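You operate a simulated robot arm through the tools that you are given. There is no shell and no other tool. Be economical: measure what you need, move in short steps, check, and stop when the job is done.

The job below is to be done with a simulated two-armed robot. You get a single attempt, and the scene is never put back.

TASK
Press the reset button of the hand winder three times. Put the small cream bobbin on the top of the low cupboard. Put the 6 mm eye from the top of the side bench on the shelf of the side bench and the 8 mm eye on the top of the low stand. Take the lime tray from the shelf of the side bench and put it on the blue board. Take the grey lid on the top of the side bench and put it away on the top of the grey pallet. Fetch the green guide and stand it on top of the small white bobbin. The order is free. Set down upright: small cream bobbin, green guide.

Only the result counts: the job must be done as asked and must still hold three seconds after the hand-in. Knocking over, shifting, dropping, spilling or breaking anything else fails it. Lids that push on must go on centred and level and be pressed home; caps that screw on are set level and turned clockwise until they are tight.

THE ROBOT
Two 7-joint arms with two-finger grippers on one trunk, on a base that drives. Base frame: it is fixed to the floor where the robot stands at the start and does not move with it; the origin is under the middle of the robot, x ahead of it, y to its left, z up; the surface under the hand at the start is at about z = 0.8. Lengths are in m, angles in rad, forces in N, time in s.
The left shoulder is at the start at [0.078, 0.216, 1.131], the right one opposite. With the tool pointing down near the work surface each hand reaches from about 0.3 to 0.82 m from the robot's upright axis, wherever it stands, measured 20 degrees to its own side. Places, roughly: blue board (30x21x1 cm) [-3.1, 3.9, 0.8]; eye [0.5, 0.5, 0.75]; green guide (3x3x7 cm) [-8.5, -9.1, 0.8]; grey lid (8x8x5 cm) [0.8, 0.7, 0.8]; lime tray (13x8x2 cm) [0.5, 0.6, 0.3]; reset button of the hand winder [0.5, 0.1, 0.8]; shelf of the side bench [0.7, 0.2, 0.3]; small cream bobbin (6x6x10 cm) [0.4, 0.4, 0.8]; small white bobbin (6x6x10 cm) [-8.4, -9, 0.8]; top of the grey pallet [0, -5.2, 0.1]; top of the low cupboard (84x24 cm) [-2.4, 3.86, 0.44]; top of the low stand [0.6, 1.5, 0.7]. Payload 3.18 kg a hand.
Tool frame (each hand has its own): the origin (TCP) lies between the finger pads and is the grasp point; the fingertips stand 0.03 m ahead of it; z points along the fingers, y is the line along which they close. Largest opening 0.144 m; the body of the gripper starts 0.103 m behind the TCP.
Orientation is that of the tool frame in the base frame, as [roll, pitch, yaw] about the fixed x, y, z axes, in that order (R = Rz(yaw) Ry(pitch) Rx(roll)). With the fingers straight down and closing along the base's y, the tool's x points along the base's -x, its y along +y and its z along -z.

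THE INTERFACE
- The arms move only by the tool step_arm. It takes "left_motion", "right_motion" or both (then of equal length, played together; a hand with none holds still); each is a list of rows, each a list of 3 entries, a list of its own where there are three numbers: the gripper command, from -1 (shut) to 1 (fully open), values between in proportion, then the shift along the base's x, y, z in units of 400 mm (1.0 is 400 mm), then the turn, a rotation vector about the base's x, y, z in units of 45 degrees (1.0 is 45 degrees). In form: [[jaw, [x, y, z], [wx, wy, wz]], ...]. A call has 1 to 20 rows; each row is the pose to reach, as a shift and turn from the pose commanded when the call began. A call with a number of a shift or a turn outside -1 to 1 is refused whole. A row lasts 0.2 s, in which the tool goes at most 0.05 m and 0.15 rad; a call with a longer step from one row to the next is refused whole, and so is a gripper value outside its range. A pose out of reach is approached as far as the arm can. The call stops where the force on the tool passes 40 N (or 10 N more than at its start, if that is more) or the arm is blocked; 0.2 s more then pass. Each finger halts on what it meets, pressing with about 33 N; the grip force reading is that of the motor and also rises with nothing between the fingers. The clock runs only during rows and for 0.2 s after the last one: add rows that repeat a pose to give the fingers time. The reply holds the time, the measured pose of the TCP, the force on the tool along the base axes, the opening and the grip force, in the units named above and with some noise, with the torque about the TCP (base axes, N m) and any sound that the robot's microphone picked up, and new pictures: "views" is both (left out), scene, wrist or none (wrist: the cameras of the hands that moved).
- Cameras (640 x 400 px; columns grow to the right, rows downward): "scene" is now at [0.1646, 0.0312, 1.3125]; the picture's right is [0.35, -0.93, 0.00], its down [-0.60, -0.23, -0.76] and it looks along [0.71, 0.27, -0.65] (base axes); focal length 248 px, centre (320, 200). "left" rides on the left gripper at [0.076, -0.016, -0.143] in its tool frame; the picture's right is [0.21, 0.98, 0.00], its down [-0.84, 0.18, -0.51] and it looks along [-0.50, 0.11, 0.86] (tool axes); focal length 218 px, centre (320, 200). "right" rides on the right gripper at [0.076, 0.016, -0.143] in its tool frame; the picture's right is [-0.21, 0.98, 0.00], its down [-0.84, -0.18, -0.51] and it looks along [-0.50, -0.11, 0.86] (tool axes); focal length 218 px, centre (320, 200). There is no depth. A picture from a camera that has moved, and an enlarged one, comes with that camera's place and axes in the base frame and with its lens.
- slide_trunk(by): slides the trunk up (or, below 0, down) by that many m; the arms and the scene camera ride with it, the base frame stays. It gives what a move gives, with no picture.
- steer(legs): drives the robot by 1 to 6 legs, each [ahead, left, turn to the left] in m, m and rad, along the robot's own axes; the way and the turn of a leg run together, so that a leg with both is an arc; at most 1.5 m and 3.142 rad a leg. The arms and the cameras ride along, it lands a little off, and it stops where it bumps. It gives what a move gives, and a new picture of the scene camera.
- aim_head(pan, tilt): turns the head with the scene camera to pan (to the left, within 1.396 rad either way) and tilt (down, from -0.506 to 1.204), counted from straight ahead of the robot. It gives what a move gives, and a new picture of the scene camera.
- zoom(camera, box): a new picture of the part [left, top, right, bottom] of that camera's present view, enlarged. No time passes.
- hand_in(): hands the job in; it is judged then, once.

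Work in short steps. Places have to be worked out from the pictures, the camera data and where the tool is seen: move nearer, look again, correct. Check each grasp and each placing, and mend what went wrong. You have 196 turns and 260 pictures in all, those below and enlarged ones among them. Open the grippers and draw the arms clear of the work before you hand the job in, unless the task says otherwise; then end with one line.

The tools are called as a command line: name --argument value ..., lists and objects as JSON in quotes. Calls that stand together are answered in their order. step_arm: Moves the arms, as the interface text tells. Its arguments: {"type":"object","properties":{"left_motion":{"type":"array"},"right_motion":{"type":"array"},"views":{"type":"string","enum":["both","scene","wrist","none"]}},"required":[]} The other tools are called the same way: slide_trunk (by) slides the trunk up or down; steer (legs) drives the base; aim_head (pan, tilt) turns the head that bears the scene camera; zoom (camera, box) takes an enlarged picture of a part of a camera's view; hand_in () hands the job in.

At the start:

```text
time: 0.0
left_ee_pos: [0.4379, 0.5108, 1.1199]
left_orientation: [3.141, 0.0, 3.141]
left_ft_force: [0.3, 1.0, -0.8]
left_torque: [0.0, 0.0, 0.03]
left_opening: 0.1439
left_grasp_force: 0.1
right_ee_pos: [0.4951, 0.0189, 1.1431]
right_orientation: [-3.142, 0.002, 3.141]
right_ft_force: [-0.5, 0.4, -0.8]
right_torque: [0.0, 0.01, 0.01]
right_opening: 0.144
right_grasp_force: 0.1
trunk travel left (down, up): [-0.214, 0.156]
robot x, y, heading: [-0.0034, -0.0001, 0.002]
head pan, tilt: [0.363, 0.702]
```

scene: 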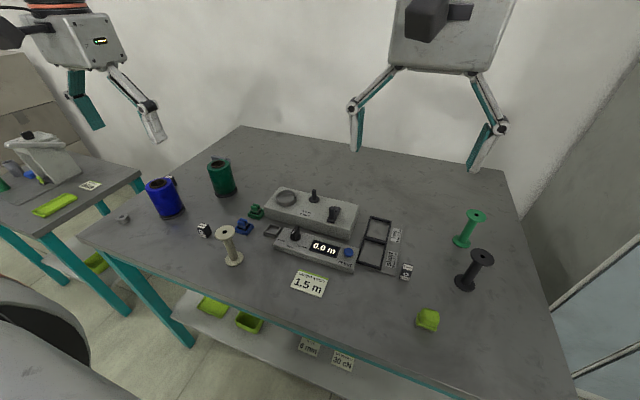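
right: 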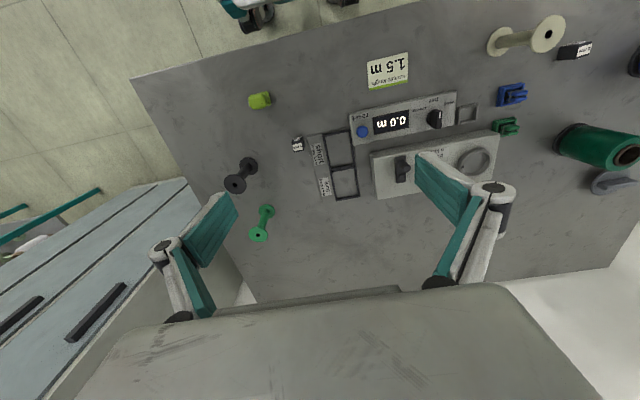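
left: 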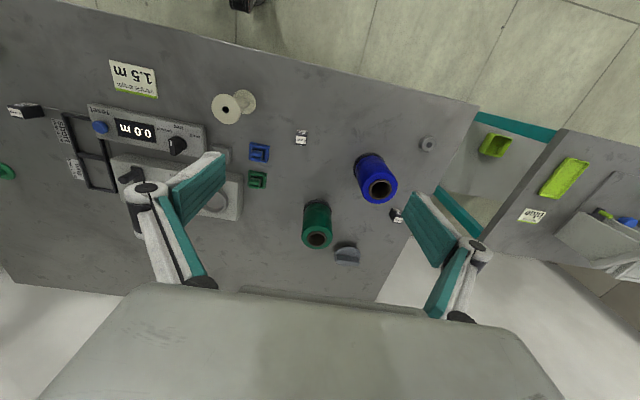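

I zoom in on the bench to identify the small parts before moving anything.

zoom --camera "scene" --box '[80, 140, 280, 265]'

zoom --camera "left" --box '[200, 80, 460, 280]'

zoom --camera "scene" --box '[160, 270, 400, 400]'

zoom --camera "scene" --box '[250, 180, 430, 300]'

```text
3.20 times, centred on (180, 202) of scene
camera zoom: at [0.1646, 0.0312, 1.3125], right [0.35, -0.93, 0.0], down [-0.6, -0.23, -0.76], along [0.71, 0.27, -0.65], focal length 795 px, centre (768, 192)
```

zoom: 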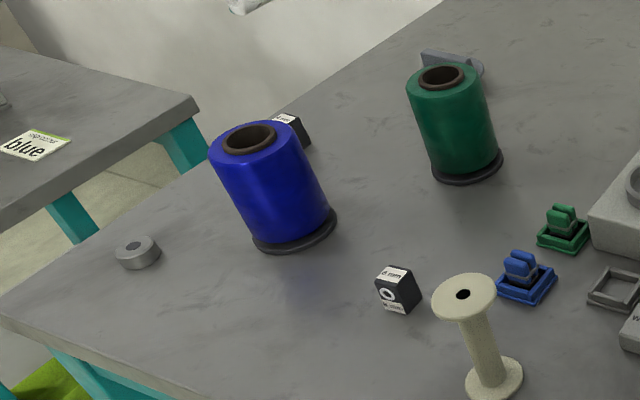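

```text
2.00 times, centred on (330, 180) of left
camera zoom: at [0.3605, 0.4944, 1.2634], right [-0.21, 0.98, 0.0], down [0.84, 0.18, 0.51], along [0.5, 0.11, -0.86], focal length 436 px, centre (300, 240)
```

zoom: 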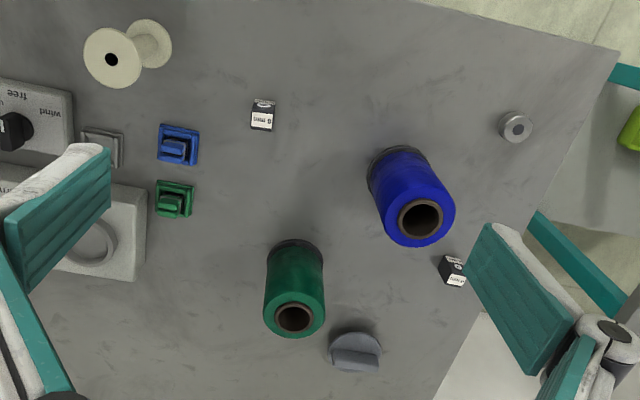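

```text
2.67 times, centred on (280, 335) of scene
camera zoom: at [0.1646, 0.0312, 1.3125], right [0.35, -0.93, 0.0], down [-0.6, -0.23, -0.76], along [0.71, 0.27, -0.65], focal length 663 px, centre (427, -160)
```

zoom: 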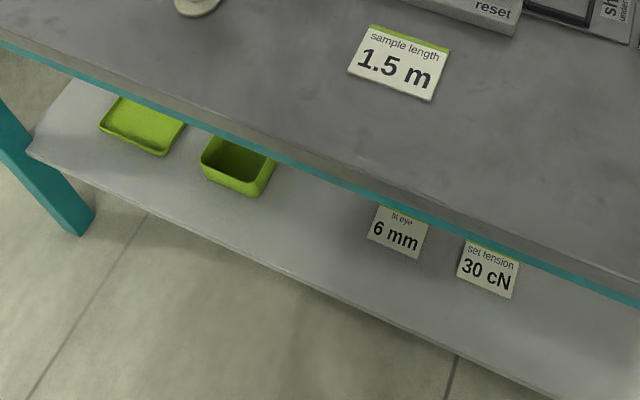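

```text
3.33 times, centred on (340, 240) of scene
camera zoom: at [0.1646, 0.0312, 1.3125], right [0.35, -0.93, 0.0], down [-0.6, -0.23, -0.76], along [0.71, 0.27, -0.65], focal length 828 px, centre (253, 67)
```

zoom: 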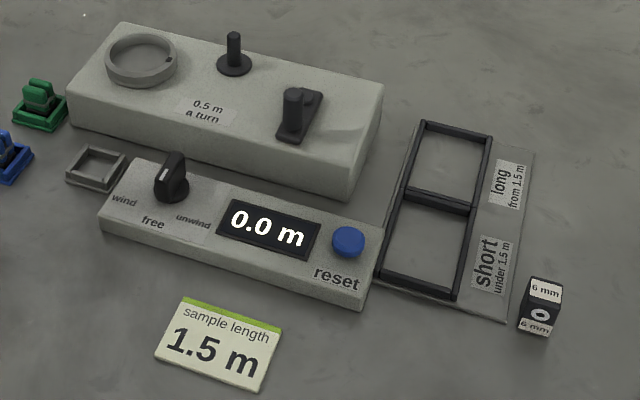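

I need to read the eye labels.

zoom --camera "scene" --box '[190, 215, 222, 235]'

zoom --camera "left" --box '[290, 125, 322, 145]'

zoom --camera "left" --box '[380, 204, 412, 224]'

zoom --camera "scene" --box '[394, 260, 426, 280]'

```text
16.00 times, centred on (206, 225) of scene
camera zoom: at [0.1646, 0.0312, 1.3125], right [0.35, -0.93, 0.0], down [-0.6, -0.23, -0.76], along [0.71, 0.27, -0.65], focal length 3976 px, centre (2144, -200)
```

zoom: 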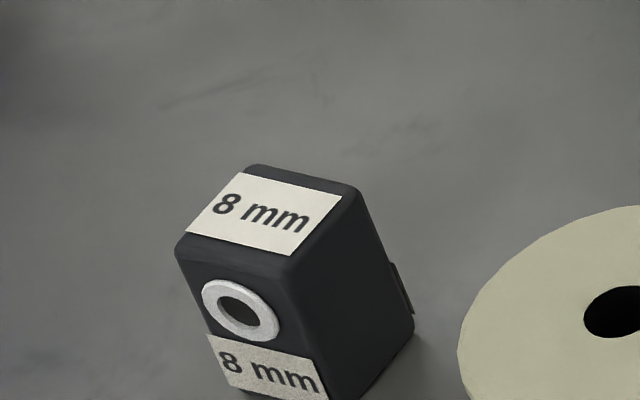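

```text
16.00 times, centred on (306, 135) of left
camera zoom: at [0.3605, 0.4944, 1.2634], right [-0.21, 0.98, 0.0], down [0.84, 0.18, 0.51], along [0.5, 0.11, -0.86], focal length 3492 px, centre (544, 1240)
```

zoom: 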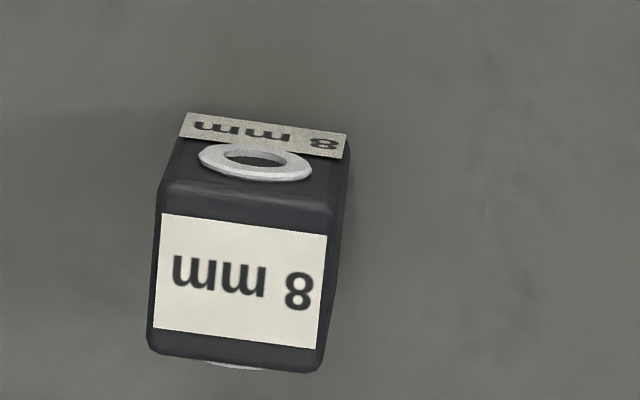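

```text
16.00 times, centred on (396, 214) of left
camera zoom: at [0.3605, 0.4944, 1.2634], right [-0.21, 0.98, 0.0], down [0.84, 0.18, 0.51], along [0.5, 0.11, -0.86], focal length 3492 px, centre (-896, -24)
```

zoom: 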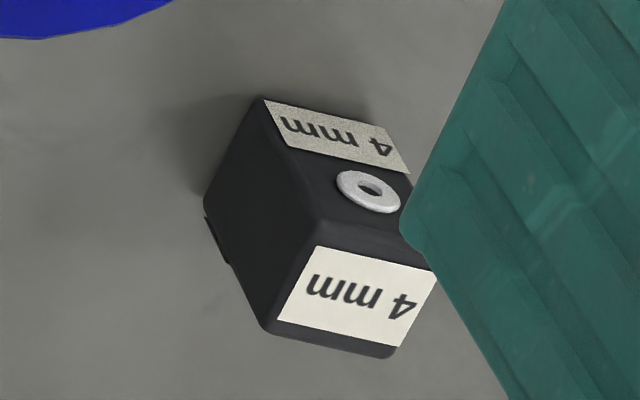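

```text
16.00 times, centred on (410, 270) of scene
camera zoom: at [0.1646, 0.0312, 1.3125], right [0.35, -0.93, 0.0], down [-0.6, -0.23, -0.76], along [0.71, 0.27, -0.65], focal length 3976 px, centre (-1120, -920)
```

zoom: 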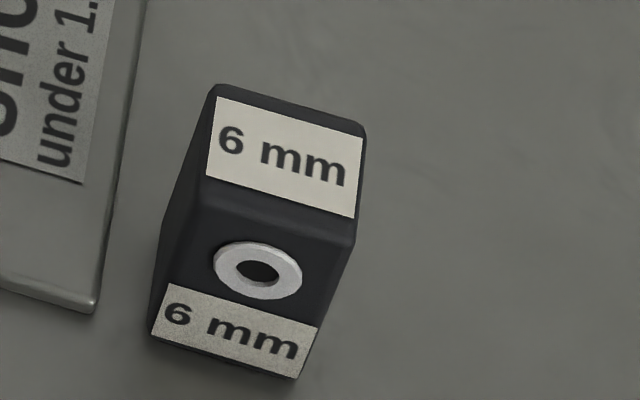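

The 8 mm eye sits near (0.48, 0.48), the 6 mm eye is on the right, and the reset button is near (0.555, 0.10). I move both hands above their targets, with the right jaw shut for pressing.

step_arm --left_motion '[[0.2, [0.021, -0.0135, -0.08], [0, 0, 0]], [0.0, [0.042, -0.027, -0.16], [0, 0, 0]], [0.0, [0.063, -0.0405, -0.24], [0, 0, 0]], [0.0, [0.084, -0.054, -0.32], [0, 0, 0]], [0.0, [0.105, -0.0675, -0.37], [0, 0, 0.11]]]' --right_motion '[[-1, [0.03, 0.042, -0.0965], [0, 0, 0]], [-1, [0.06, 0.084, -0.193], [0, 0, 0]], [-1, [0.09, 0.126, -0.2895], [0, 0, 0]], [-1, [0.12, 0.168, -0.386], [0, 0, 0]], [-1, [0.15, 0.21, -0.4825], [0, 0, 0]]]'

```text
time: 1.2
left_ee_pos: [0.4789, 0.4841, 0.973]
left_orientation: [3.14, -0.001, -3.053]
left_ft_force: [0.1, -0.2, -0.2]
left_torque: [-0.03, 0.02, 0.02]
left_opening: 0.0721
left_grasp_force: 0.1
right_ee_pos: [0.5604, 0.1031, 0.9532]
right_orientation: [3.134, 0.001, 3.137]
right_ft_force: [0.2, 0.1, -0.5]
right_torque: [0.03, 0.03, -0.04]
right_opening: 0.0
right_grasp_force: 30.5
trunk travel left (down, up): [-0.214, 0.156]
robot x, y, heading: [0.001, -0.0013, -0.0]
head pan, tilt: [0.363, 0.702]
camera scene: at [0.1659, 0.0313, 1.3121], right [0.35, -0.94, 0.0], down [-0.6, -0.23, -0.76], along [0.71, 0.27, -0.65], focal length 248 px, centre (320, 200)
camera right: at [0.483, 0.1193, 1.0951], right [0.21, 0.98, 0.01], down [0.84, -0.19, 0.51], along [0.5, -0.1, -0.86], focal length 218 px, centre (320, 200)
camera left: at [0.4034, 0.461, 1.116], right [-0.29, 0.96, 0.0], down [0.82, 0.25, 0.51], along [0.48, 0.15, -0.86], focal length 218 px, centre (320, 200)
```

scene: 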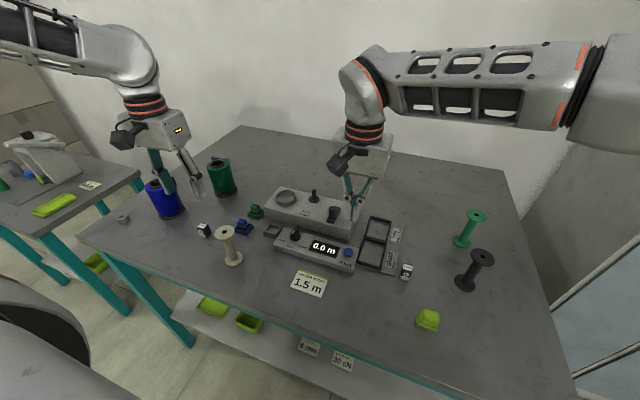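
right: 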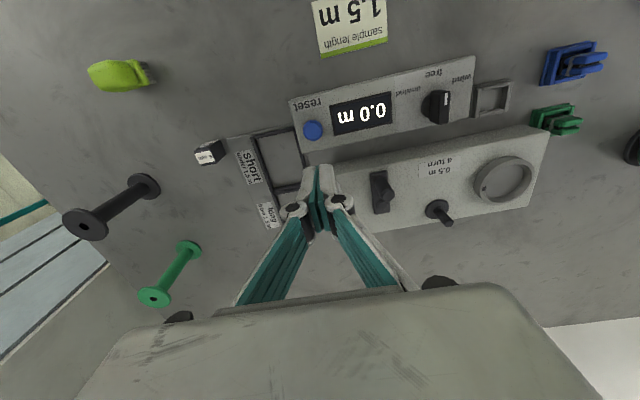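
left: 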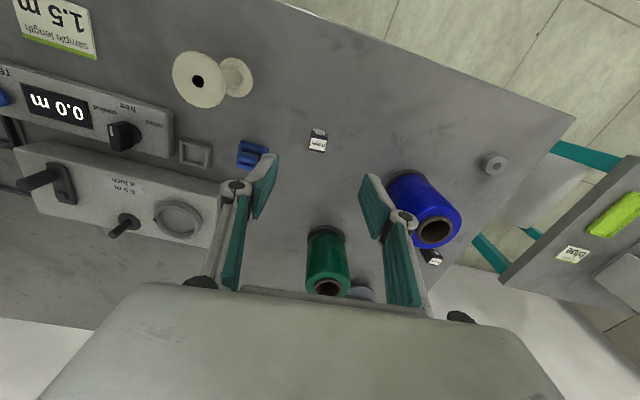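

The views triangulate the button to about (0.548, 0.099, 0.80) and the 8 mm eye to about (0.495, 0.484). I lower both hands closer and look again.

step_arm --left_motion '[[-0.1, [0.02, 0, -0.1], [0, 0, 0]], [-0.1, [0.04, 0, -0.2], [0, 0, 0]], [-0.1, [0.04, 0, -0.25], [0, 0, 0]]]' --right_motion '[[-1, [-0.015, -0.005, -0.1], [0, 0, 0]], [-1, [-0.03, -0.01, -0.2], [0, 0, 0]], [-1, [-0.03, -0.01, -0.23], [0, 0, 0]]]' --views "wrist"

```text
time: 2.0
left_ee_pos: [0.4971, 0.4848, 0.8732]
left_orientation: [3.141, 0.002, -3.055]
left_ft_force: [0.4, 0.5, 0.5]
left_torque: [0.01, -0.02, 0.0]
left_opening: 0.0647
left_grasp_force: 0.1
right_ee_pos: [0.5419, 0.1006, 0.8579]
right_orientation: [-3.141, 0.001, -3.141]
right_ft_force: [-0.7, 0.0, 1.8]
right_torque: [0.02, 0.0, 0.02]
right_opening: 0.0061
right_grasp_force: 30.6
trunk travel left (down, up): [-0.214, 0.156]
robot x, y, heading: [-0.0018, -0.0016, -0.0]
head pan, tilt: [0.363, 0.702]
heard: click
camera right: at [0.4653, 0.1178, 0.9993], right [0.21, 0.98, 0.0], down [0.84, -0.18, 0.51], along [0.5, -0.11, -0.86], focal length 218 px, centre (320, 200)
camera left: at [0.4208, 0.4618, 1.0166], right [-0.29, 0.96, 0.0], down [0.82, 0.25, 0.51], along [0.49, 0.15, -0.86], focal length 218 px, centre (320, 200)
```

right: 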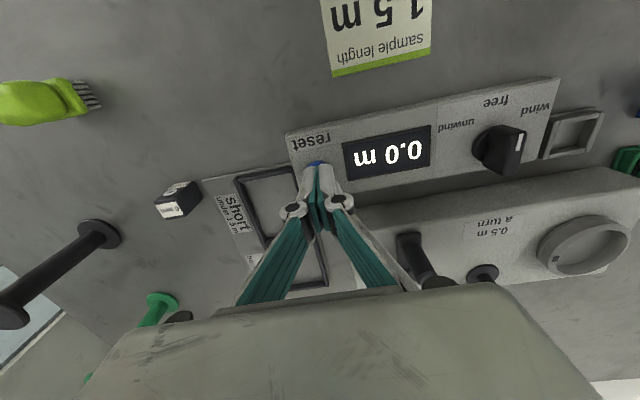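
left: 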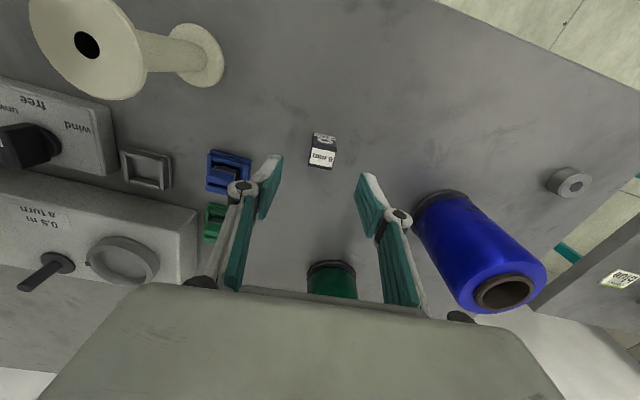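

A click was heard with a small upward force: the fingertips are already on the button, so the button top is near z 0.83 and the table near 0.80. I lift a little to see whether release also clicks.

step_arm --right_motion '[[-1, [0, 0, 0.05], [0, 0, 0]], [-1, [0, 0, 0.05], [0, 0, 0]]]' --views "wrist"

zoom --camera "right" --box '[260, 120, 380, 220]'

```text
time: 2.6
left_ee_pos: [0.4973, 0.4848, 0.8726]
left_orientation: [-3.14, 0.001, -3.054]
left_ft_force: [-0.4, -0.8, 0.2]
left_torque: [-0.01, 0.0, 0.01]
left_opening: 0.065
left_grasp_force: 0.1
right_ee_pos: [0.5432, 0.1003, 0.8773]
right_orientation: [3.141, 0.0, 3.141]
right_ft_force: [0.4, 1.2, 0.2]
right_torque: [0.0, -0.02, 0.0]
right_opening: 0.0
right_grasp_force: 31.0
trunk travel left (down, up): [-0.214, 0.156]
robot x, y, heading: [0.0029, 0.0001, -0.002]
head pan, tilt: [0.363, 0.702]
camera right: at [0.4667, 0.1173, 1.0199], right [0.21, 0.98, 0.0], down [0.84, -0.18, 0.51], along [0.5, -0.11, -0.86], focal length 218 px, centre (320, 200)
```

right: 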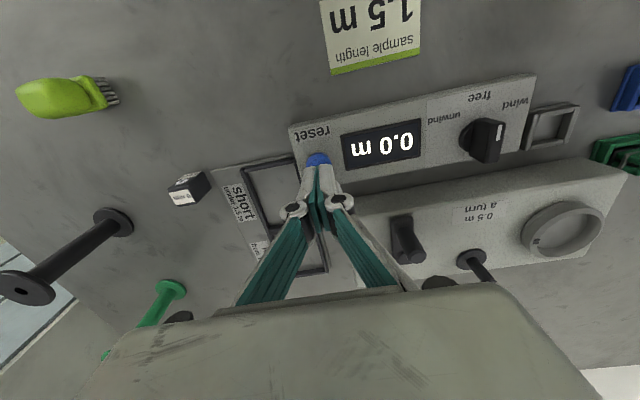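

```text
4.00 times, centred on (320, 170) of right
camera zoom: at [0.4667, 0.1173, 1.0199], right [0.21, 0.98, 0.0], down [0.84, -0.18, 0.51], along [0.5, -0.11, -0.86], focal length 873 px, centre (320, 320)
```

zoom: 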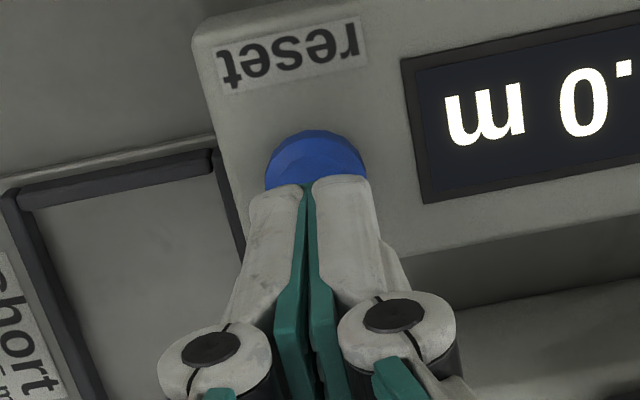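

The button lies right under the tips, about (0.545, 0.099). I press a second time and release, listening for the click.

step_arm --right_motion '[[-1, [0, 0, -0.03], [0, 0, 0]], [-1, [0, 0, -0.05], [0, 0, 0]], [-1, [0, 0, -0.05], [0, 0, 0]]]' --views "none"

step_arm --right_motion '[[-1, [0, 0, 0.05], [0, 0, 0]], [-1, [0, 0, 0.05], [0, 0, 0]]]' --views "none"

```text
time: 3.4
left_ee_pos: [0.4957, 0.4852, 0.8729]
left_orientation: [-3.141, 0.001, -3.055]
left_ft_force: [0.7, -0.7, 0.6]
left_torque: [0.01, 0.01, 0.01]
left_opening: 0.0648
left_grasp_force: 0.0
right_ee_pos: [0.5421, 0.1005, 0.8582]
right_orientation: [3.141, -0.001, 3.141]
right_ft_force: [0.1, -0.1, 2.4]
right_torque: [-0.03, 0.01, -0.03]
right_opening: 0.0059
right_grasp_force: 31.1
trunk travel left (down, up): [-0.214, 0.156]
robot x, y, heading: [0.0009, 0.0022, -0.002]
head pan, tilt: [0.363, 0.702]
```

```text
time: 4.0
left_ee_pos: [0.4966, 0.4856, 0.8727]
left_orientation: [-3.14, -0.001, -3.055]
left_ft_force: [0.3, 1.0, -0.9]
left_torque: [0.01, 0.02, 0.07]
left_opening: 0.0648
left_grasp_force: 0.0
right_ee_pos: [0.5443, 0.1006, 0.8783]
right_orientation: [-3.141, -0.001, 3.141]
right_ft_force: [-0.3, 0.6, 0.5]
right_torque: [-0.02, 0.03, 0.01]
right_opening: 0.0002
right_grasp_force: 31.1
trunk travel left (down, up): [-0.214, 0.156]
robot x, y, heading: [0.0002, -0.003, -0.002]
head pan, tilt: [0.363, 0.702]
```

No click that time, so the travel was just short. I press 5 mm deeper.

step_arm --right_motion '[[-1, [0, 0, -0.04], [0, 0, 0]], [-1, [0, 0, -0.055], [0, 0, 0]], [-1, [0, 0, -0.062], [0, 0, 0]], [-1, [0, 0, -0.062], [0, 0, 0]]]' --views "none"

step_arm --right_motion '[[-1, [0, 0, 0.062], [0, 0, 0]], [-1, [0, 0, 0.062], [0, 0, 0]]]' --views "none"

```text
time: 5.0
left_ee_pos: [0.4963, 0.4843, 0.8733]
left_orientation: [-3.141, 0.001, -3.055]
left_ft_force: [0.2, 0.1, -0.3]
left_torque: [-0.03, -0.02, -0.01]
left_opening: 0.0649
left_grasp_force: 0.1
right_ee_pos: [0.5427, 0.1021, 0.8544]
right_orientation: [-3.14, 0.002, -3.141]
right_ft_force: [1.9, -1.3, 10.4]
right_torque: [-0.02, -0.06, 0.04]
right_opening: 0.0061
right_grasp_force: 30.6
trunk travel left (down, up): [-0.214, 0.156]
robot x, y, heading: [0.0033, -0.0039, -0.0]
head pan, tilt: [0.363, 0.702]
heard: click
```

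```text
time: 5.6
left_ee_pos: [0.4964, 0.4846, 0.8737]
left_orientation: [3.141, 0.0, -3.055]
left_ft_force: [0.4, 0.5, -0.1]
left_torque: [-0.03, 0.04, 0.01]
left_opening: 0.0646
left_grasp_force: 0.2
right_ee_pos: [0.5408, 0.101, 0.877]
right_orientation: [3.141, -0.001, 3.14]
right_ft_force: [-0.5, 0.1, 0.5]
right_torque: [-0.01, -0.01, 0.0]
right_opening: 0.0
right_grasp_force: 31.2
trunk travel left (down, up): [-0.214, 0.156]
robot x, y, heading: [0.0016, 0.004, 0.001]
head pan, tilt: [0.363, 0.702]
```

That is the second click (10 N, bottomed). Third press the same way.

step_arm --right_motion '[[-1, [0, 0, -0.04], [0, 0, 0]], [-1, [0, 0, -0.055], [0, 0, 0]], [-1, [0, 0, -0.062], [0, 0, 0]], [-1, [0, 0, -0.062], [0, 0, 0]]]' --views "none"

step_arm --right_motion '[[-1, [0, 0, 0.1], [0, 0, 0]], [-1, [0, 0, 0.15], [0, 0, 0]], [-0.3, [-0.05, -0.05, 0.15], [0, 0, 0]]]' --views "wrist"

zoom --camera "left" --box '[280, 110, 360, 190]'

```text
time: 6.6
left_ee_pos: [0.4949, 0.4833, 0.8728]
left_orientation: [3.142, 0.001, -3.053]
left_ft_force: [-1.7, -0.2, 0.3]
left_torque: [-0.03, -0.01, -0.03]
left_opening: 0.0647
left_grasp_force: 0.2
right_ee_pos: [0.542, 0.1009, 0.8539]
right_orientation: [3.141, 0.001, 3.141]
right_ft_force: [-0.2, -2.7, 9.8]
right_torque: [-0.05, 0.04, 0.04]
right_opening: 0.0061
right_grasp_force: 30.8
trunk travel left (down, up): [-0.214, 0.156]
robot x, y, heading: [-0.0028, -0.0003, -0.002]
head pan, tilt: [0.363, 0.702]
heard: click
```

```text
time: 7.4
left_ee_pos: [0.4971, 0.483, 0.8728]
left_orientation: [3.14, 0.0, -3.055]
left_ft_force: [-1.0, -0.8, 0.6]
left_torque: [0.05, 0.04, -0.01]
left_opening: 0.0648
left_grasp_force: 0.1
right_ee_pos: [0.5215, 0.0801, 0.9133]
right_orientation: [3.138, 0.002, -3.139]
right_ft_force: [0.2, -0.1, -0.4]
right_torque: [0.06, 0.0, -0.01]
right_opening: 0.0503
right_grasp_force: 0.1
trunk travel left (down, up): [-0.214, 0.156]
robot x, y, heading: [-0.0016, -0.0016, -0.001]
head pan, tilt: [0.363, 0.702]
camera right: at [0.446, 0.0967, 1.0546], right [0.21, 0.98, 0.0], down [0.84, -0.18, 0.51], along [0.5, -0.1, -0.86], focal length 218 px, centre (320, 200)
```

right: 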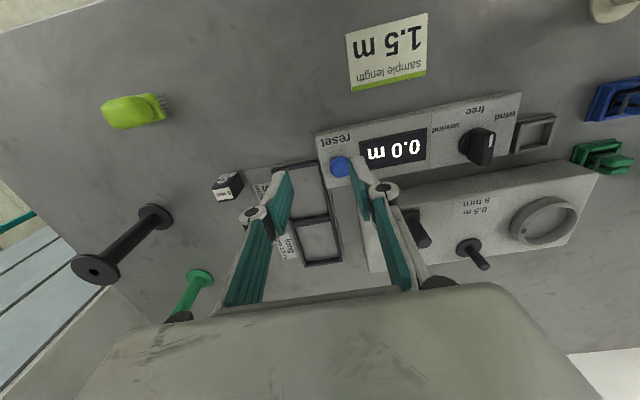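

```text
5.00 times, centred on (320, 150) of left
camera zoom: at [0.4212, 0.4606, 1.017], right [-0.29, 0.96, 0.0], down [0.82, 0.25, 0.51], along [0.49, 0.15, -0.86], focal length 1091 px, centre (320, 450)
```

zoom: 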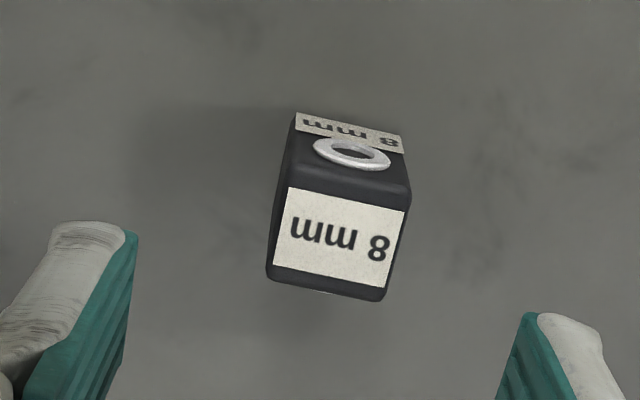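

Three clicks are in. The 8 mm eye is at (0.483, 0.483) and the 6 mm eye at about (0.545, -0.034). The left hand descends to just above its eye, and the right hovers over the other.

step_arm --left_motion '[[-0.3, [-0.02, 0, -0.02], [0, 0, 0.02]], [-0.3, [-0.035, 0, -0.05], [0, 0, 0.04]], [-0.3, [-0.035, 0, -0.05], [0, 0, 0.04]]]' --right_motion '[[-0.39, [0.02, -0.1, 0], [0, 0, 0]], [-0.39, [0.04, -0.2, -0.02], [0, 0, 0]], [-0.39, [0.059, -0.2875, -0.04], [0, 0, 0]]]' --views "wrist"

```text
time: 8.2
left_ee_pos: [0.482, 0.4825, 0.8542]
left_orientation: [3.14, 0.002, -3.023]
left_ft_force: [-0.5, 0.1, 0.3]
left_torque: [0.02, 0.05, -0.02]
left_opening: 0.0504
left_grasp_force: 0.0
right_ee_pos: [0.5453, -0.0371, 0.897]
right_orientation: [-3.14, 0.0, 3.141]
right_ft_force: [-0.2, -0.7, -0.8]
right_torque: [0.02, 0.0, 0.0]
right_opening: 0.044
right_grasp_force: 0.2
trunk travel left (down, up): [-0.214, 0.156]
robot x, y, heading: [-0.0015, 0.0021, 0.002]
head pan, tilt: [0.363, 0.702]
camera right: at [0.4686, -0.0189, 1.0385], right [0.21, 0.98, 0.0], down [0.84, -0.18, 0.51], along [0.5, -0.11, -0.86], focal length 218 px, centre (320, 200)
camera left: at [0.4077, 0.4582, 0.9969], right [-0.32, 0.95, 0.0], down [0.82, 0.28, 0.51], along [0.48, 0.17, -0.86], focal length 218 px, centre (320, 200)
```

right: 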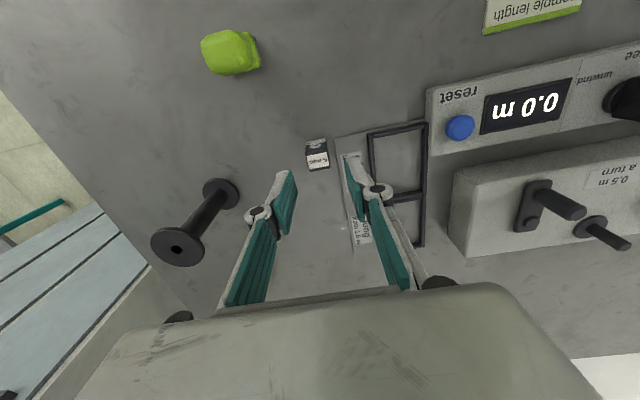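
left: 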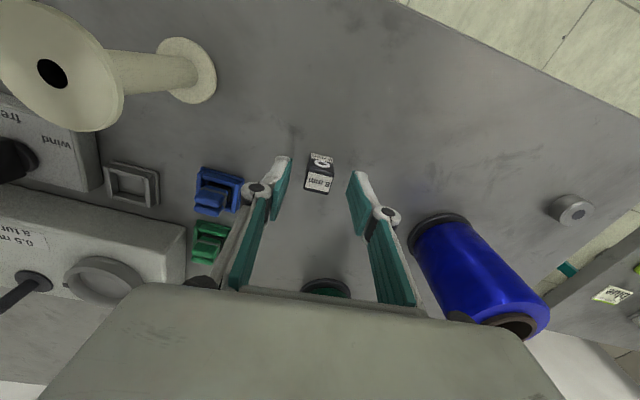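

Both hands are lined up with their eyes to within a few millimetres. I descend to z 0.838 and close both.

step_arm --left_motion '[[-0.3, [0.005, 0.002, -0.02], [0, 0, 0]], [-0.3, [0.005, 0.002, -0.04], [0, 0, 0]], [-1, [0.005, 0.002, -0.04], [0, 0, 0]], [-1, [0.005, 0.002, -0.04], [0, 0, 0]], [-1, [0.005, 0.002, -0.04], [0, 0, 0]]]' --right_motion '[[-0.39, [-0.004, -0.005, -0.07], [0, 0, 0]], [-0.39, [-0.004, -0.005, -0.145], [0, 0, 0]], [-1, [-0.004, -0.005, -0.145], [0, 0, 0]], [-1, [-0.004, -0.005, -0.145], [0, 0, 0]], [-1, [-0.004, -0.005, -0.145], [0, 0, 0]]]' --views "wrist"

```text
time: 9.4
left_ee_pos: [0.4837, 0.4856, 0.8356]
left_orientation: [3.141, 0.0, -3.021]
left_ft_force: [0.5, -0.9, -0.3]
left_torque: [-0.03, 0.04, 0.01]
left_opening: 0.0209
left_grasp_force: 33.3
right_ee_pos: [0.5458, -0.034, 0.8382]
right_orientation: [3.141, 0.0, 3.141]
right_ft_force: [-0.4, -0.4, -0.1]
right_torque: [0.0, 0.03, -0.03]
right_opening: 0.0209
right_grasp_force: 33.3
trunk travel left (down, up): [-0.214, 0.156]
robot x, y, heading: [-0.0004, 0.0017, 0.002]
head pan, tilt: [0.363, 0.702]
camera right: at [0.4703, -0.0177, 0.9803], right [0.21, 0.98, 0.0], down [0.84, -0.18, 0.51], along [0.5, -0.11, -0.86], focal length 218 px, centre (320, 200)
camera left: at [0.4096, 0.4594, 0.98], right [-0.32, 0.95, 0.0], down [0.82, 0.28, 0.51], along [0.48, 0.16, -0.86], focal length 218 px, centre (320, 200)
```

right: 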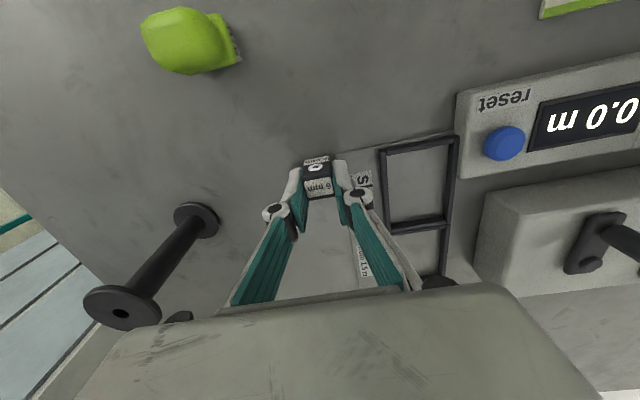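
left: 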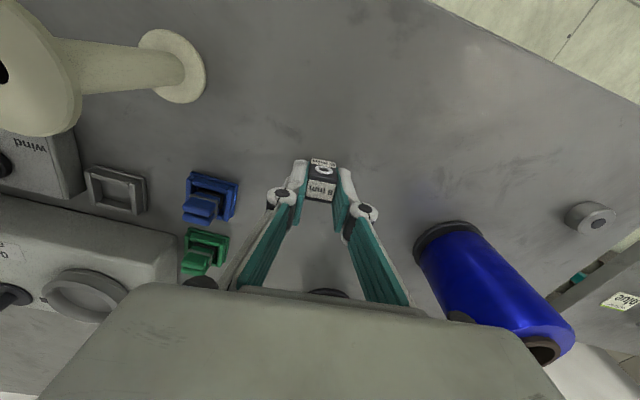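

Both eyes are held (opening 0.021, 33 N). I lift straight up, then back the robot off for a better look at the bench front and shelf.

step_arm --left_motion '[[-1, [0, 0, 0.1], [0, 0, 0]], [-1, [0, 0, 0.2], [0, 0, 0]], [-1, [0, 0, 0.3], [0, 0, 0]], [-1, [0, 0, 0.4], [0, 0, 0]], [-1, [0, 0, 0.5], [0, 0, 0]]]' --right_motion '[[-1, [0, 0, 0.1], [0, 0, 0]], [-1, [0, 0, 0.2], [0, 0, 0]], [-1, [0, 0, 0.3], [0, 0, 0]], [-1, [0, 0, 0.4], [0, 0, 0]], [-1, [0, 0, 0.5], [0, 0, 0]]]' --views "none"

steer --legs '[[-0.5, 0, 0]]'

aim_head --pan 0.4 --tilt 0.7

```text
time: 10.6
left_ee_pos: [0.4829, 0.4839, 1.0387]
left_orientation: [3.141, 0.002, -3.024]
left_ft_force: [-0.5, -0.1, -0.3]
left_torque: [-0.05, -0.05, -0.01]
left_opening: 0.021
left_grasp_force: 32.8
right_ee_pos: [0.5431, -0.0364, 1.0423]
right_orientation: [-3.141, 0.001, -3.141]
right_ft_force: [-0.4, 0.2, 0.3]
right_torque: [0.02, -0.04, -0.02]
right_opening: 0.021
right_grasp_force: 33.5
trunk travel left (down, up): [-0.214, 0.156]
robot x, y, heading: [-0.0018, 0.0008, 0.001]
head pan, tilt: [0.363, 0.702]
```

```text
time: 13.5
left_ee_pos: [-0.0063, 0.4853, 1.0366]
left_orientation: [3.141, 0.001, -3.021]
left_ft_force: [0.5, 0.0, -0.3]
left_torque: [-0.01, -0.03, 0.03]
left_opening: 0.0209
left_grasp_force: 33.1
right_ee_pos: [0.056, -0.035, 1.0399]
right_orientation: [3.141, 0.001, -3.14]
right_ft_force: [0.9, -0.5, -0.6]
right_torque: [0.02, 0.0, 0.0]
right_opening: 0.0209
right_grasp_force: 33.3
trunk travel left (down, up): [-0.214, 0.156]
robot x, y, heading: [-0.4885, 0.0015, 0.0]
head pan, tilt: [0.363, 0.702]
camera scene: at [-0.3247, 0.0311, 1.3125], right [0.36, -0.93, 0.0], down [-0.6, -0.23, -0.76], along [0.71, 0.27, -0.65], focal length 248 px, centre (320, 200)
```

scene: 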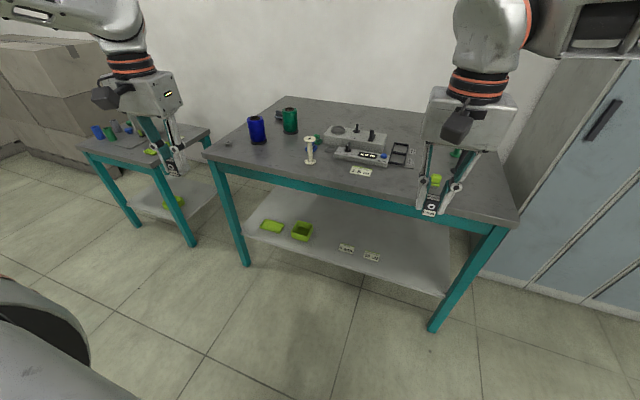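

```text
time: 14.1
left_ee_pos: [-0.005, 0.485, 1.0353]
left_orientation: [-3.141, -0.001, -3.021]
left_ft_force: [-0.1, -0.2, 0.0]
left_torque: [0.01, 0.02, 0.01]
left_opening: 0.0207
left_grasp_force: 32.5
right_ee_pos: [0.0555, -0.035, 1.0407]
right_orientation: [3.142, 0.002, -3.14]
right_ft_force: [0.6, 1.2, 0.3]
right_torque: [-0.05, 0.01, -0.01]
right_opening: 0.0206
right_grasp_force: 33.3
trunk travel left (down, up): [-0.214, 0.156]
robot x, y, heading: [-0.4933, -0.0024, 0.005]
head pan, tilt: [0.4, 0.7]
camera scene: at [-0.3254, 0.0341, 1.3126], right [0.39, -0.92, 0.0], down [-0.59, -0.25, -0.76], along [0.7, 0.3, -0.64], focal length 248 px, centre (320, 200)
```

scene: 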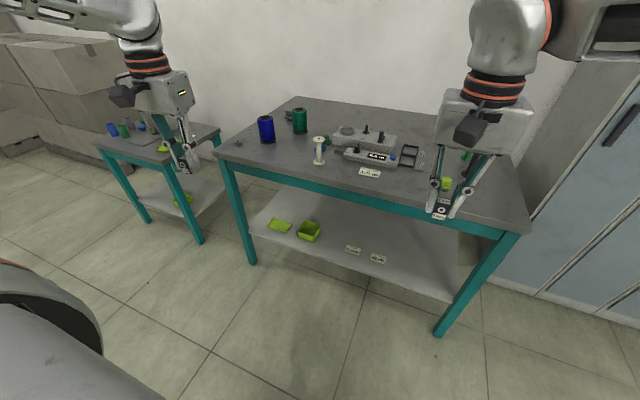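

The shelf shows free space at about (0.46, -0.10), right of the cards. I lower the trunk, raise the left hand to compensate, and start pitching the right hand towards horizontal.

slide_trunk --by -0.213

step_arm --left_motion '[[-1, [0, 0, 0.08], [0, 0, 0]], [-1, [0, 0, 0.16], [0, 0, 0]], [-1, [0, 0, 0.24], [0, 0, 0]], [-1, [0, 0, 0.32], [0, 0, 0]], [-1, [0, 0, 0.4], [0, 0, 0]], [-1, [0, 0, 0.5], [0, 0, 0]]]' --right_motion '[[-1, [0, -0.02, -0.1], [0, -0.166, 0]], [-1, [0, -0.04, -0.2], [0, -0.333, 0]], [-1, [0, -0.06, -0.3], [0, -0.5, 0]], [-1, [0, -0.1, -0.4], [0, -0.666, 0]], [-1, [0, -0.15, -0.5], [0, -0.833, 0]], [-1, [0, -0.16, -0.6], [0, -1, 0]]]' --views "none"

step_arm --right_motion '[[-1, [0, 0, -0.1], [0, -0.166, 0]], [-1, [0, 0, -0.2], [0, -0.333, 0]], [-1, [0, 0, -0.3], [0, -0.5, 0]], [-1, [0, 0, -0.4], [0, -0.666, 0]], [-1, [0, 0, -0.48], [0, -0.833, 0]], [-1, [0, 0, -0.48], [0, -1, 0]]]' --views "both"

```text
time: 16.4
left_ee_pos: [-0.0064, 0.4839, 0.8242]
left_orientation: [3.14, 0.005, -3.02]
left_ft_force: [0.1, 0.8, -0.1]
left_torque: [-0.04, -0.02, 0.01]
left_opening: 0.0208
left_grasp_force: 33.0
right_ee_pos: [0.0564, -0.0352, 0.8284]
right_orientation: [3.142, 0.001, -3.142]
right_ft_force: [1.3, -0.4, -0.5]
right_torque: [0.01, -0.01, 0.01]
right_opening: 0.021
right_grasp_force: 33.1
trunk travel left (down, up): [-0.001, 0.369]
robot x, y, heading: [-0.488, -0.0026, 0.003]
head pan, tilt: [0.4, 0.7]
```

```text
time: 18.0
left_ee_pos: [-0.003, 0.49, 0.8876]
left_orientation: [3.142, 0.005, -3.022]
left_ft_force: [0.0, -0.2, -0.4]
left_torque: [-0.05, 0.01, -0.02]
left_opening: 0.0207
left_grasp_force: 33.3
left hand out of reach, approached as far as the arm can: row 2, 3, 4, 5, 6
right_ee_pos: [0.0821, -0.1219, 0.6051]
right_orientation: [3.035, 0.781, 2.927]
right_ft_force: [0.7, -0.1, -0.1]
right_torque: [-0.05, -0.03, -0.01]
right_opening: 0.021
right_grasp_force: 33.0
trunk travel left (down, up): [-0.001, 0.369]
robot x, y, heading: [-0.488, -0.0014, 0.004]
head pan, tilt: [0.4, 0.7]
stopped in row 6 (right hand): the arm was blocked; the commanded pose is now the measured one
```

```text
time: 18.4
left_ee_pos: [-0.0034, 0.4925, 0.8881]
left_orientation: [3.14, 0.006, -3.021]
left_ft_force: [0.5, -0.1, 0.3]
left_torque: [-0.01, -0.03, 0.02]
left_opening: 0.0208
left_grasp_force: 33.0
right_ee_pos: [0.1306, -0.155, 0.6088]
right_orientation: [2.8, 0.842, 2.497]
right_ft_force: [-1.1, -0.3, -0.8]
right_torque: [0.01, 0.0, -0.01]
right_opening: 0.0207
right_grasp_force: 33.1
right hand out of reach, approached as far as the arm can: row 1, 2
trunk travel left (down, up): [-0.001, 0.369]
robot x, y, heading: [-0.4877, 0.0018, -0.002]
head pan, tilt: [0.4, 0.7]
stopped in row 2 (right hand): the arm was blocked; the commanded pose is now the measured one
camera scene: at [-0.1211, 0.0348, 1.0529], right [0.39, -0.92, 0.0], down [-0.59, -0.25, -0.77], along [0.7, 0.3, -0.64], focal length 248 px, centre (320, 200)
camera right: at [-0.013, -0.0867, 0.6429], right [0.47, 0.8, 0.37], down [0.0, -0.42, 0.91], along [0.88, -0.43, -0.19], focal length 218 px, centre (320, 200)
```

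scene: 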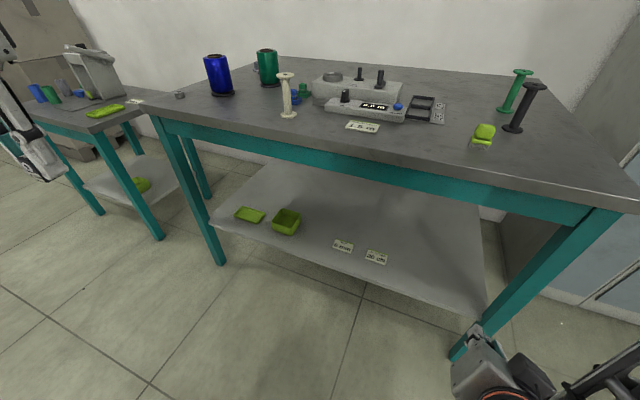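
right: 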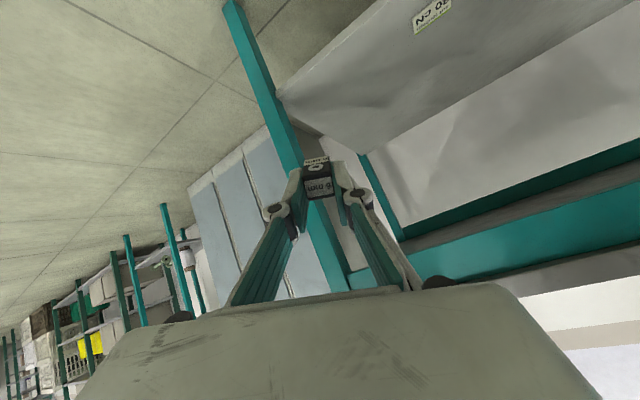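

The trunk folds forward as it lowers (the head moved 0.2 m ahead), so the hands are now too close to the shoulders. I reach the right hand further forward and straighten its orientation at 45 degrees.

step_arm --right_motion '[[-1, [0.07, 0, -0.06], [-0.065, 0.04, 0.125]], [-1, [0.14, -0.005, -0.13], [-0.13, 0.08, 0.25]], [-1, [0.21, -0.01, -0.2], [-0.195, 0.12, 0.375]], [-1, [0.275, -0.0125, -0.275], [-0.26, 0.163, 0.5]]]' --left_motion '[[-1, [0.1, 0, 0.05], [0, 0, 0]], [-1, [0.2, 0, 0.12], [0, 0, 0]], [-1, [0.3, 0, 0.2], [0, 0, 0]], [-1, [0.35, 0, 0.3], [0, 0, 0]]]' --views "scene"

```text
refused: row 3 steps farther than a row can; nothing moved
```

One left-hand row was slightly too long; I shorten it.

step_arm --right_motion '[[-1, [0.07, 0, -0.06], [-0.065, 0.04, 0.125]], [-1, [0.14, -0.005, -0.13], [-0.13, 0.08, 0.25]], [-1, [0.21, -0.01, -0.2], [-0.195, 0.12, 0.375]], [-1, [0.275, -0.0125, -0.275], [-0.26, 0.163, 0.5]]]' --left_motion '[[-1, [0.08, 0, 0.05], [0, 0, 0]], [-1, [0.16, 0, 0.12], [0, 0, 0]], [-1, [0.24, 0, 0.18], [0, 0, 0]], [-1, [0.3, 0, 0.25], [0, 0, 0]]]' --views "scene"

```text
time: 19.4
left_ee_pos: [0.0866, 0.5127, 0.9052]
left_orientation: [3.129, 0.0, -3.019]
left_ft_force: [2.5, 0.2, -2.0]
left_torque: [-0.04, 0.2, 0.01]
left_opening: 0.0211
left_grasp_force: 33.0
left hand out of reach, approached as far as the arm can: row 1, 2, 3, 4
right_ee_pos: [0.2659, -0.1357, 0.5125]
right_orientation: [-3.119, 0.744, -3.134]
right_ft_force: [0.2, -0.7, -1.6]
right_torque: [0.0, -0.13, 0.01]
right_opening: 0.021
right_grasp_force: 33.3
right hand out of reach, approached as far as the arm can: row 1, 2, 3, 4
trunk travel left (down, up): [-0.001, 0.369]
robot x, y, heading: [-0.4879, -0.0011, -0.002]
head pan, tilt: [0.4, 0.7]
camera scene: at [-0.1165, 0.0346, 1.0503], right [0.39, -0.92, 0.0], down [-0.6, -0.25, -0.76], along [0.7, 0.3, -0.65], focal length 248 px, centre (320, 200)
```

scene: 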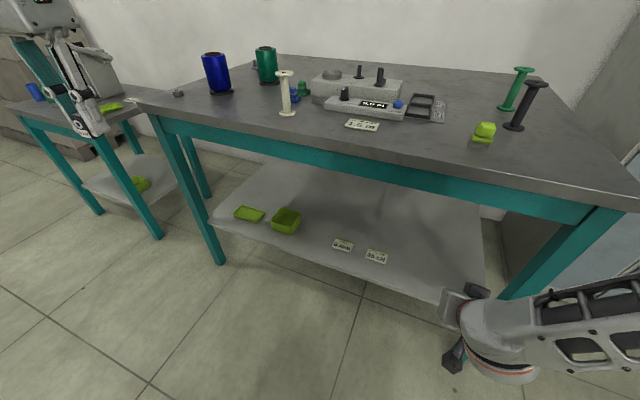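

The hand is now at 43 degrees and nearly straight. I pitch it further and go lower to see how far the arm allows.

step_arm --right_motion '[[-1, [0, 0.0, -0.05], [0, -0.166, 0]], [-1, [0, 0.0, -0.1], [0, -0.333, 0]], [-1, [0, 0.0, -0.15], [0, -0.5, 0]], [-1, [0, 0.0, -0.2], [0, -0.666, 0]], [-1, [0, 0.0, -0.25], [0, -0.833, 0]], [-1, [0, 0.0, -0.3], [0, -1, 0]]]' --views "wrist"

```text
time: 20.4
left_ee_pos: [0.0827, 0.5114, 0.9099]
left_orientation: [3.131, 0.009, -3.02]
left_ft_force: [0.1, 0.6, -1.0]
left_torque: [0.05, 0.0, 0.04]
left_opening: 0.021
left_grasp_force: 33.0
right_ee_pos: [0.362, -0.1041, 0.5765]
right_orientation: [3.137, 1.105, 2.891]
right_ft_force: [0.8, -0.3, -0.2]
right_torque: [0.0, 0.02, 0.02]
right_opening: 0.0209
right_grasp_force: 32.6
right hand out of reach, approached as far as the arm can: row 1, 2, 3, 4, 5
trunk travel left (down, up): [-0.001, 0.369]
robot x, y, heading: [-0.4891, 0.0029, 0.007]
head pan, tilt: [0.4, 0.7]
stopped in row 5 (right hand): the arm was blocked; the commanded pose is now the measured one
camera right: at [0.209, -0.0465, 0.5714], right [0.33, 0.92, 0.19], down [-0.12, -0.16, 0.98], along [0.94, -0.35, 0.06], focal length 218 px, centre (320, 200)
```

right: 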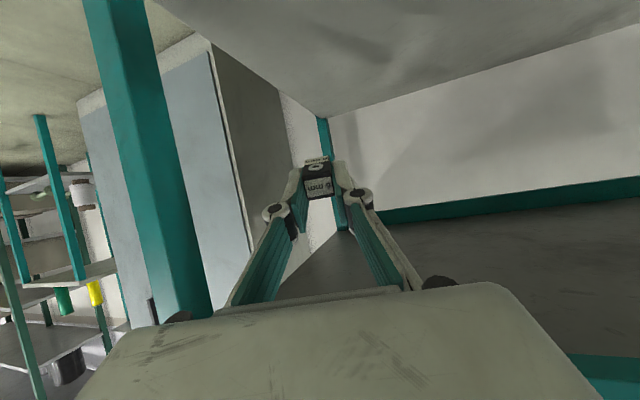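

Pitching works better with the arm stretched out, so I push the hand further forward and down while squaring it up.

step_arm --right_motion '[[-1, [0.03, 0.0, -0.08], [0, -0.05, 0.08]], [-1, [0.06, 0.0, -0.17], [0, -0.1, 0.16]], [-1, [0.09, 0.0, -0.26], [0, -0.15, 0.24]], [-1, [0.12, 0.0, -0.35], [0, -0.2, 0.32]], [-1, [0.15, 0.0, -0.44], [0, -0.25, 0.32]]]' --views "none"

```text
time: 21.8
left_ee_pos: [0.0836, 0.5108, 0.909]
left_orientation: [3.128, 0.01, -3.02]
left_ft_force: [0.1, 0.2, -0.1]
left_torque: [0.03, 0.04, -0.01]
left_opening: 0.021
left_grasp_force: 33.1
right_ee_pos: [0.4816, -0.0471, 0.4326]
right_orientation: [-3.123, 1.188, 3.099]
right_ft_force: [-0.2, -0.1, -0.1]
right_torque: [0.02, -0.01, 0.06]
right_opening: 0.0209
right_grasp_force: 32.7
right hand out of reach, approached as far as the arm can: row 1, 2, 3, 4, 5
trunk travel left (down, up): [-0.001, 0.369]
robot x, y, heading: [-0.4905, -0.0019, 0.002]
head pan, tilt: [0.4, 0.7]
stopped in row 5 (right hand): the arm was blocked; the commanded pose is now the measured one
```

The hand is at (0.48, -0.05, 0.43), squared and 22 degrees below horizontal, which suits the shelf. I continue down and a bit to the right.

step_arm --right_motion '[[-1, [0, -0.03, -0.05], [0, 0, 0]], [-1, [0, -0.06, -0.1], [0, 0, 0]], [-1, [0, -0.09, -0.15], [0, 0, 0]], [-1, [0, -0.1, -0.2], [0, 0, 0]]]' --views "both"

```text
time: 22.8
left_ee_pos: [0.0831, 0.5128, 0.9104]
left_orientation: [3.128, 0.01, -3.02]
left_ft_force: [-0.3, 0.2, -0.5]
left_torque: [-0.05, 0.02, 0.02]
left_opening: 0.0208
left_grasp_force: 33.6
right_ee_pos: [0.4787, -0.0491, 0.4287]
right_orientation: [-3.134, 1.187, 3.096]
right_ft_force: [0.4, 0.1, -0.6]
right_torque: [0.0, 0.01, 0.0]
right_opening: 0.021
right_grasp_force: 32.9
right hand out of reach, approached as far as the arm can: row 1, 2, 3, 4
trunk travel left (down, up): [-0.001, 0.369]
robot x, y, heading: [-0.4886, 0.0034, 0.004]
head pan, tilt: [0.4, 0.7]
camera scene: at [-0.1211, 0.0344, 1.0529], right [0.39, -0.92, 0.0], down [-0.59, -0.25, -0.76], along [0.7, 0.3, -0.64], focal length 248 px, centre (320, 200)
camera right: at [0.319, -0.0232, 0.4109], right [0.13, 0.97, 0.19], down [-0.16, -0.17, 0.97], along [0.98, -0.16, 0.14], focal length 218 px, centre (320, 200)
```

scene: 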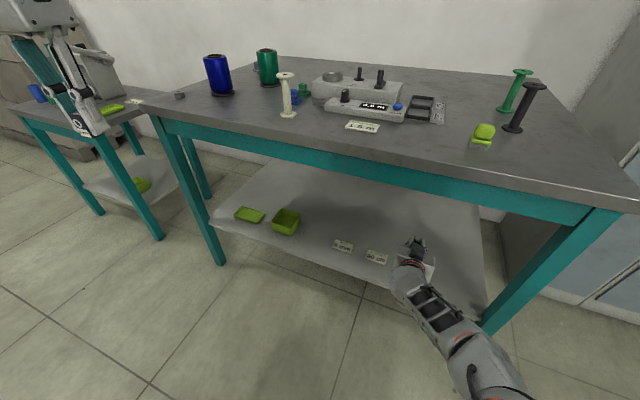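
right: 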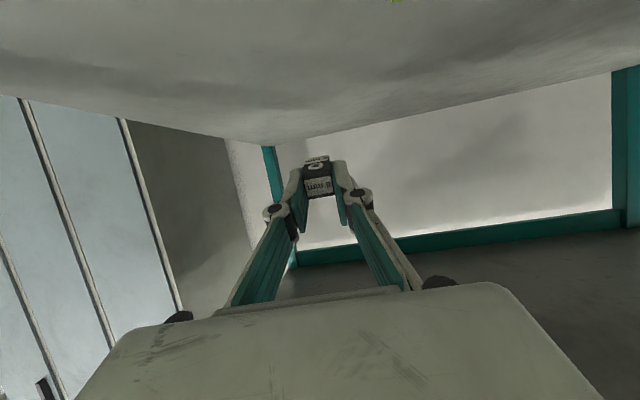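

The arm is stretched to its limit here, so the base must come closer. I pull the hand back out from the shelf and go lower in front of it before driving forward.

step_arm --right_motion '[[-1, [-0.1, -0.02, 0], [0, 0, 0]], [-1, [-0.2, -0.04, 0], [0, 0, 0]], [-1, [-0.3, -0.06, -0.02], [0, 0, 0]], [-1, [-0.4, -0.08, -0.05], [0, 0, 0]], [-1, [-0.48, -0.1, -0.1], [0, 0.05, 0]], [-1, [-0.5, -0.12, -0.15], [0, 0.1, 0]], [-1, [-0.5, -0.12, -0.2], [0, 0.15, 0]]]' --views "none"

```text
time: 24.6
left_ee_pos: [0.0832, 0.5117, 0.9101]
left_orientation: [3.127, 0.013, -3.019]
left_ft_force: [-0.2, 0.0, -0.7]
left_torque: [0.02, 0.02, -0.02]
left_opening: 0.0208
left_grasp_force: 33.1
right_ee_pos: [0.4394, -0.0482, 0.3789]
right_orientation: [-3.077, 1.116, 3.114]
right_ft_force: [0.9, -1.0, -1.7]
right_torque: [0.01, 0.02, 0.02]
right_opening: 0.021
right_grasp_force: 33.2
right hand out of reach, approached as far as the arm can: row 1, 2, 3, 4, 5, 6, 7
trunk travel left (down, up): [-0.001, 0.369]
robot x, y, heading: [-0.4885, 0.0003, 0.002]
head pan, tilt: [0.4, 0.7]
stopped in row 7 (right hand): the arm was blocked; the commanded pose is now the measured one
```

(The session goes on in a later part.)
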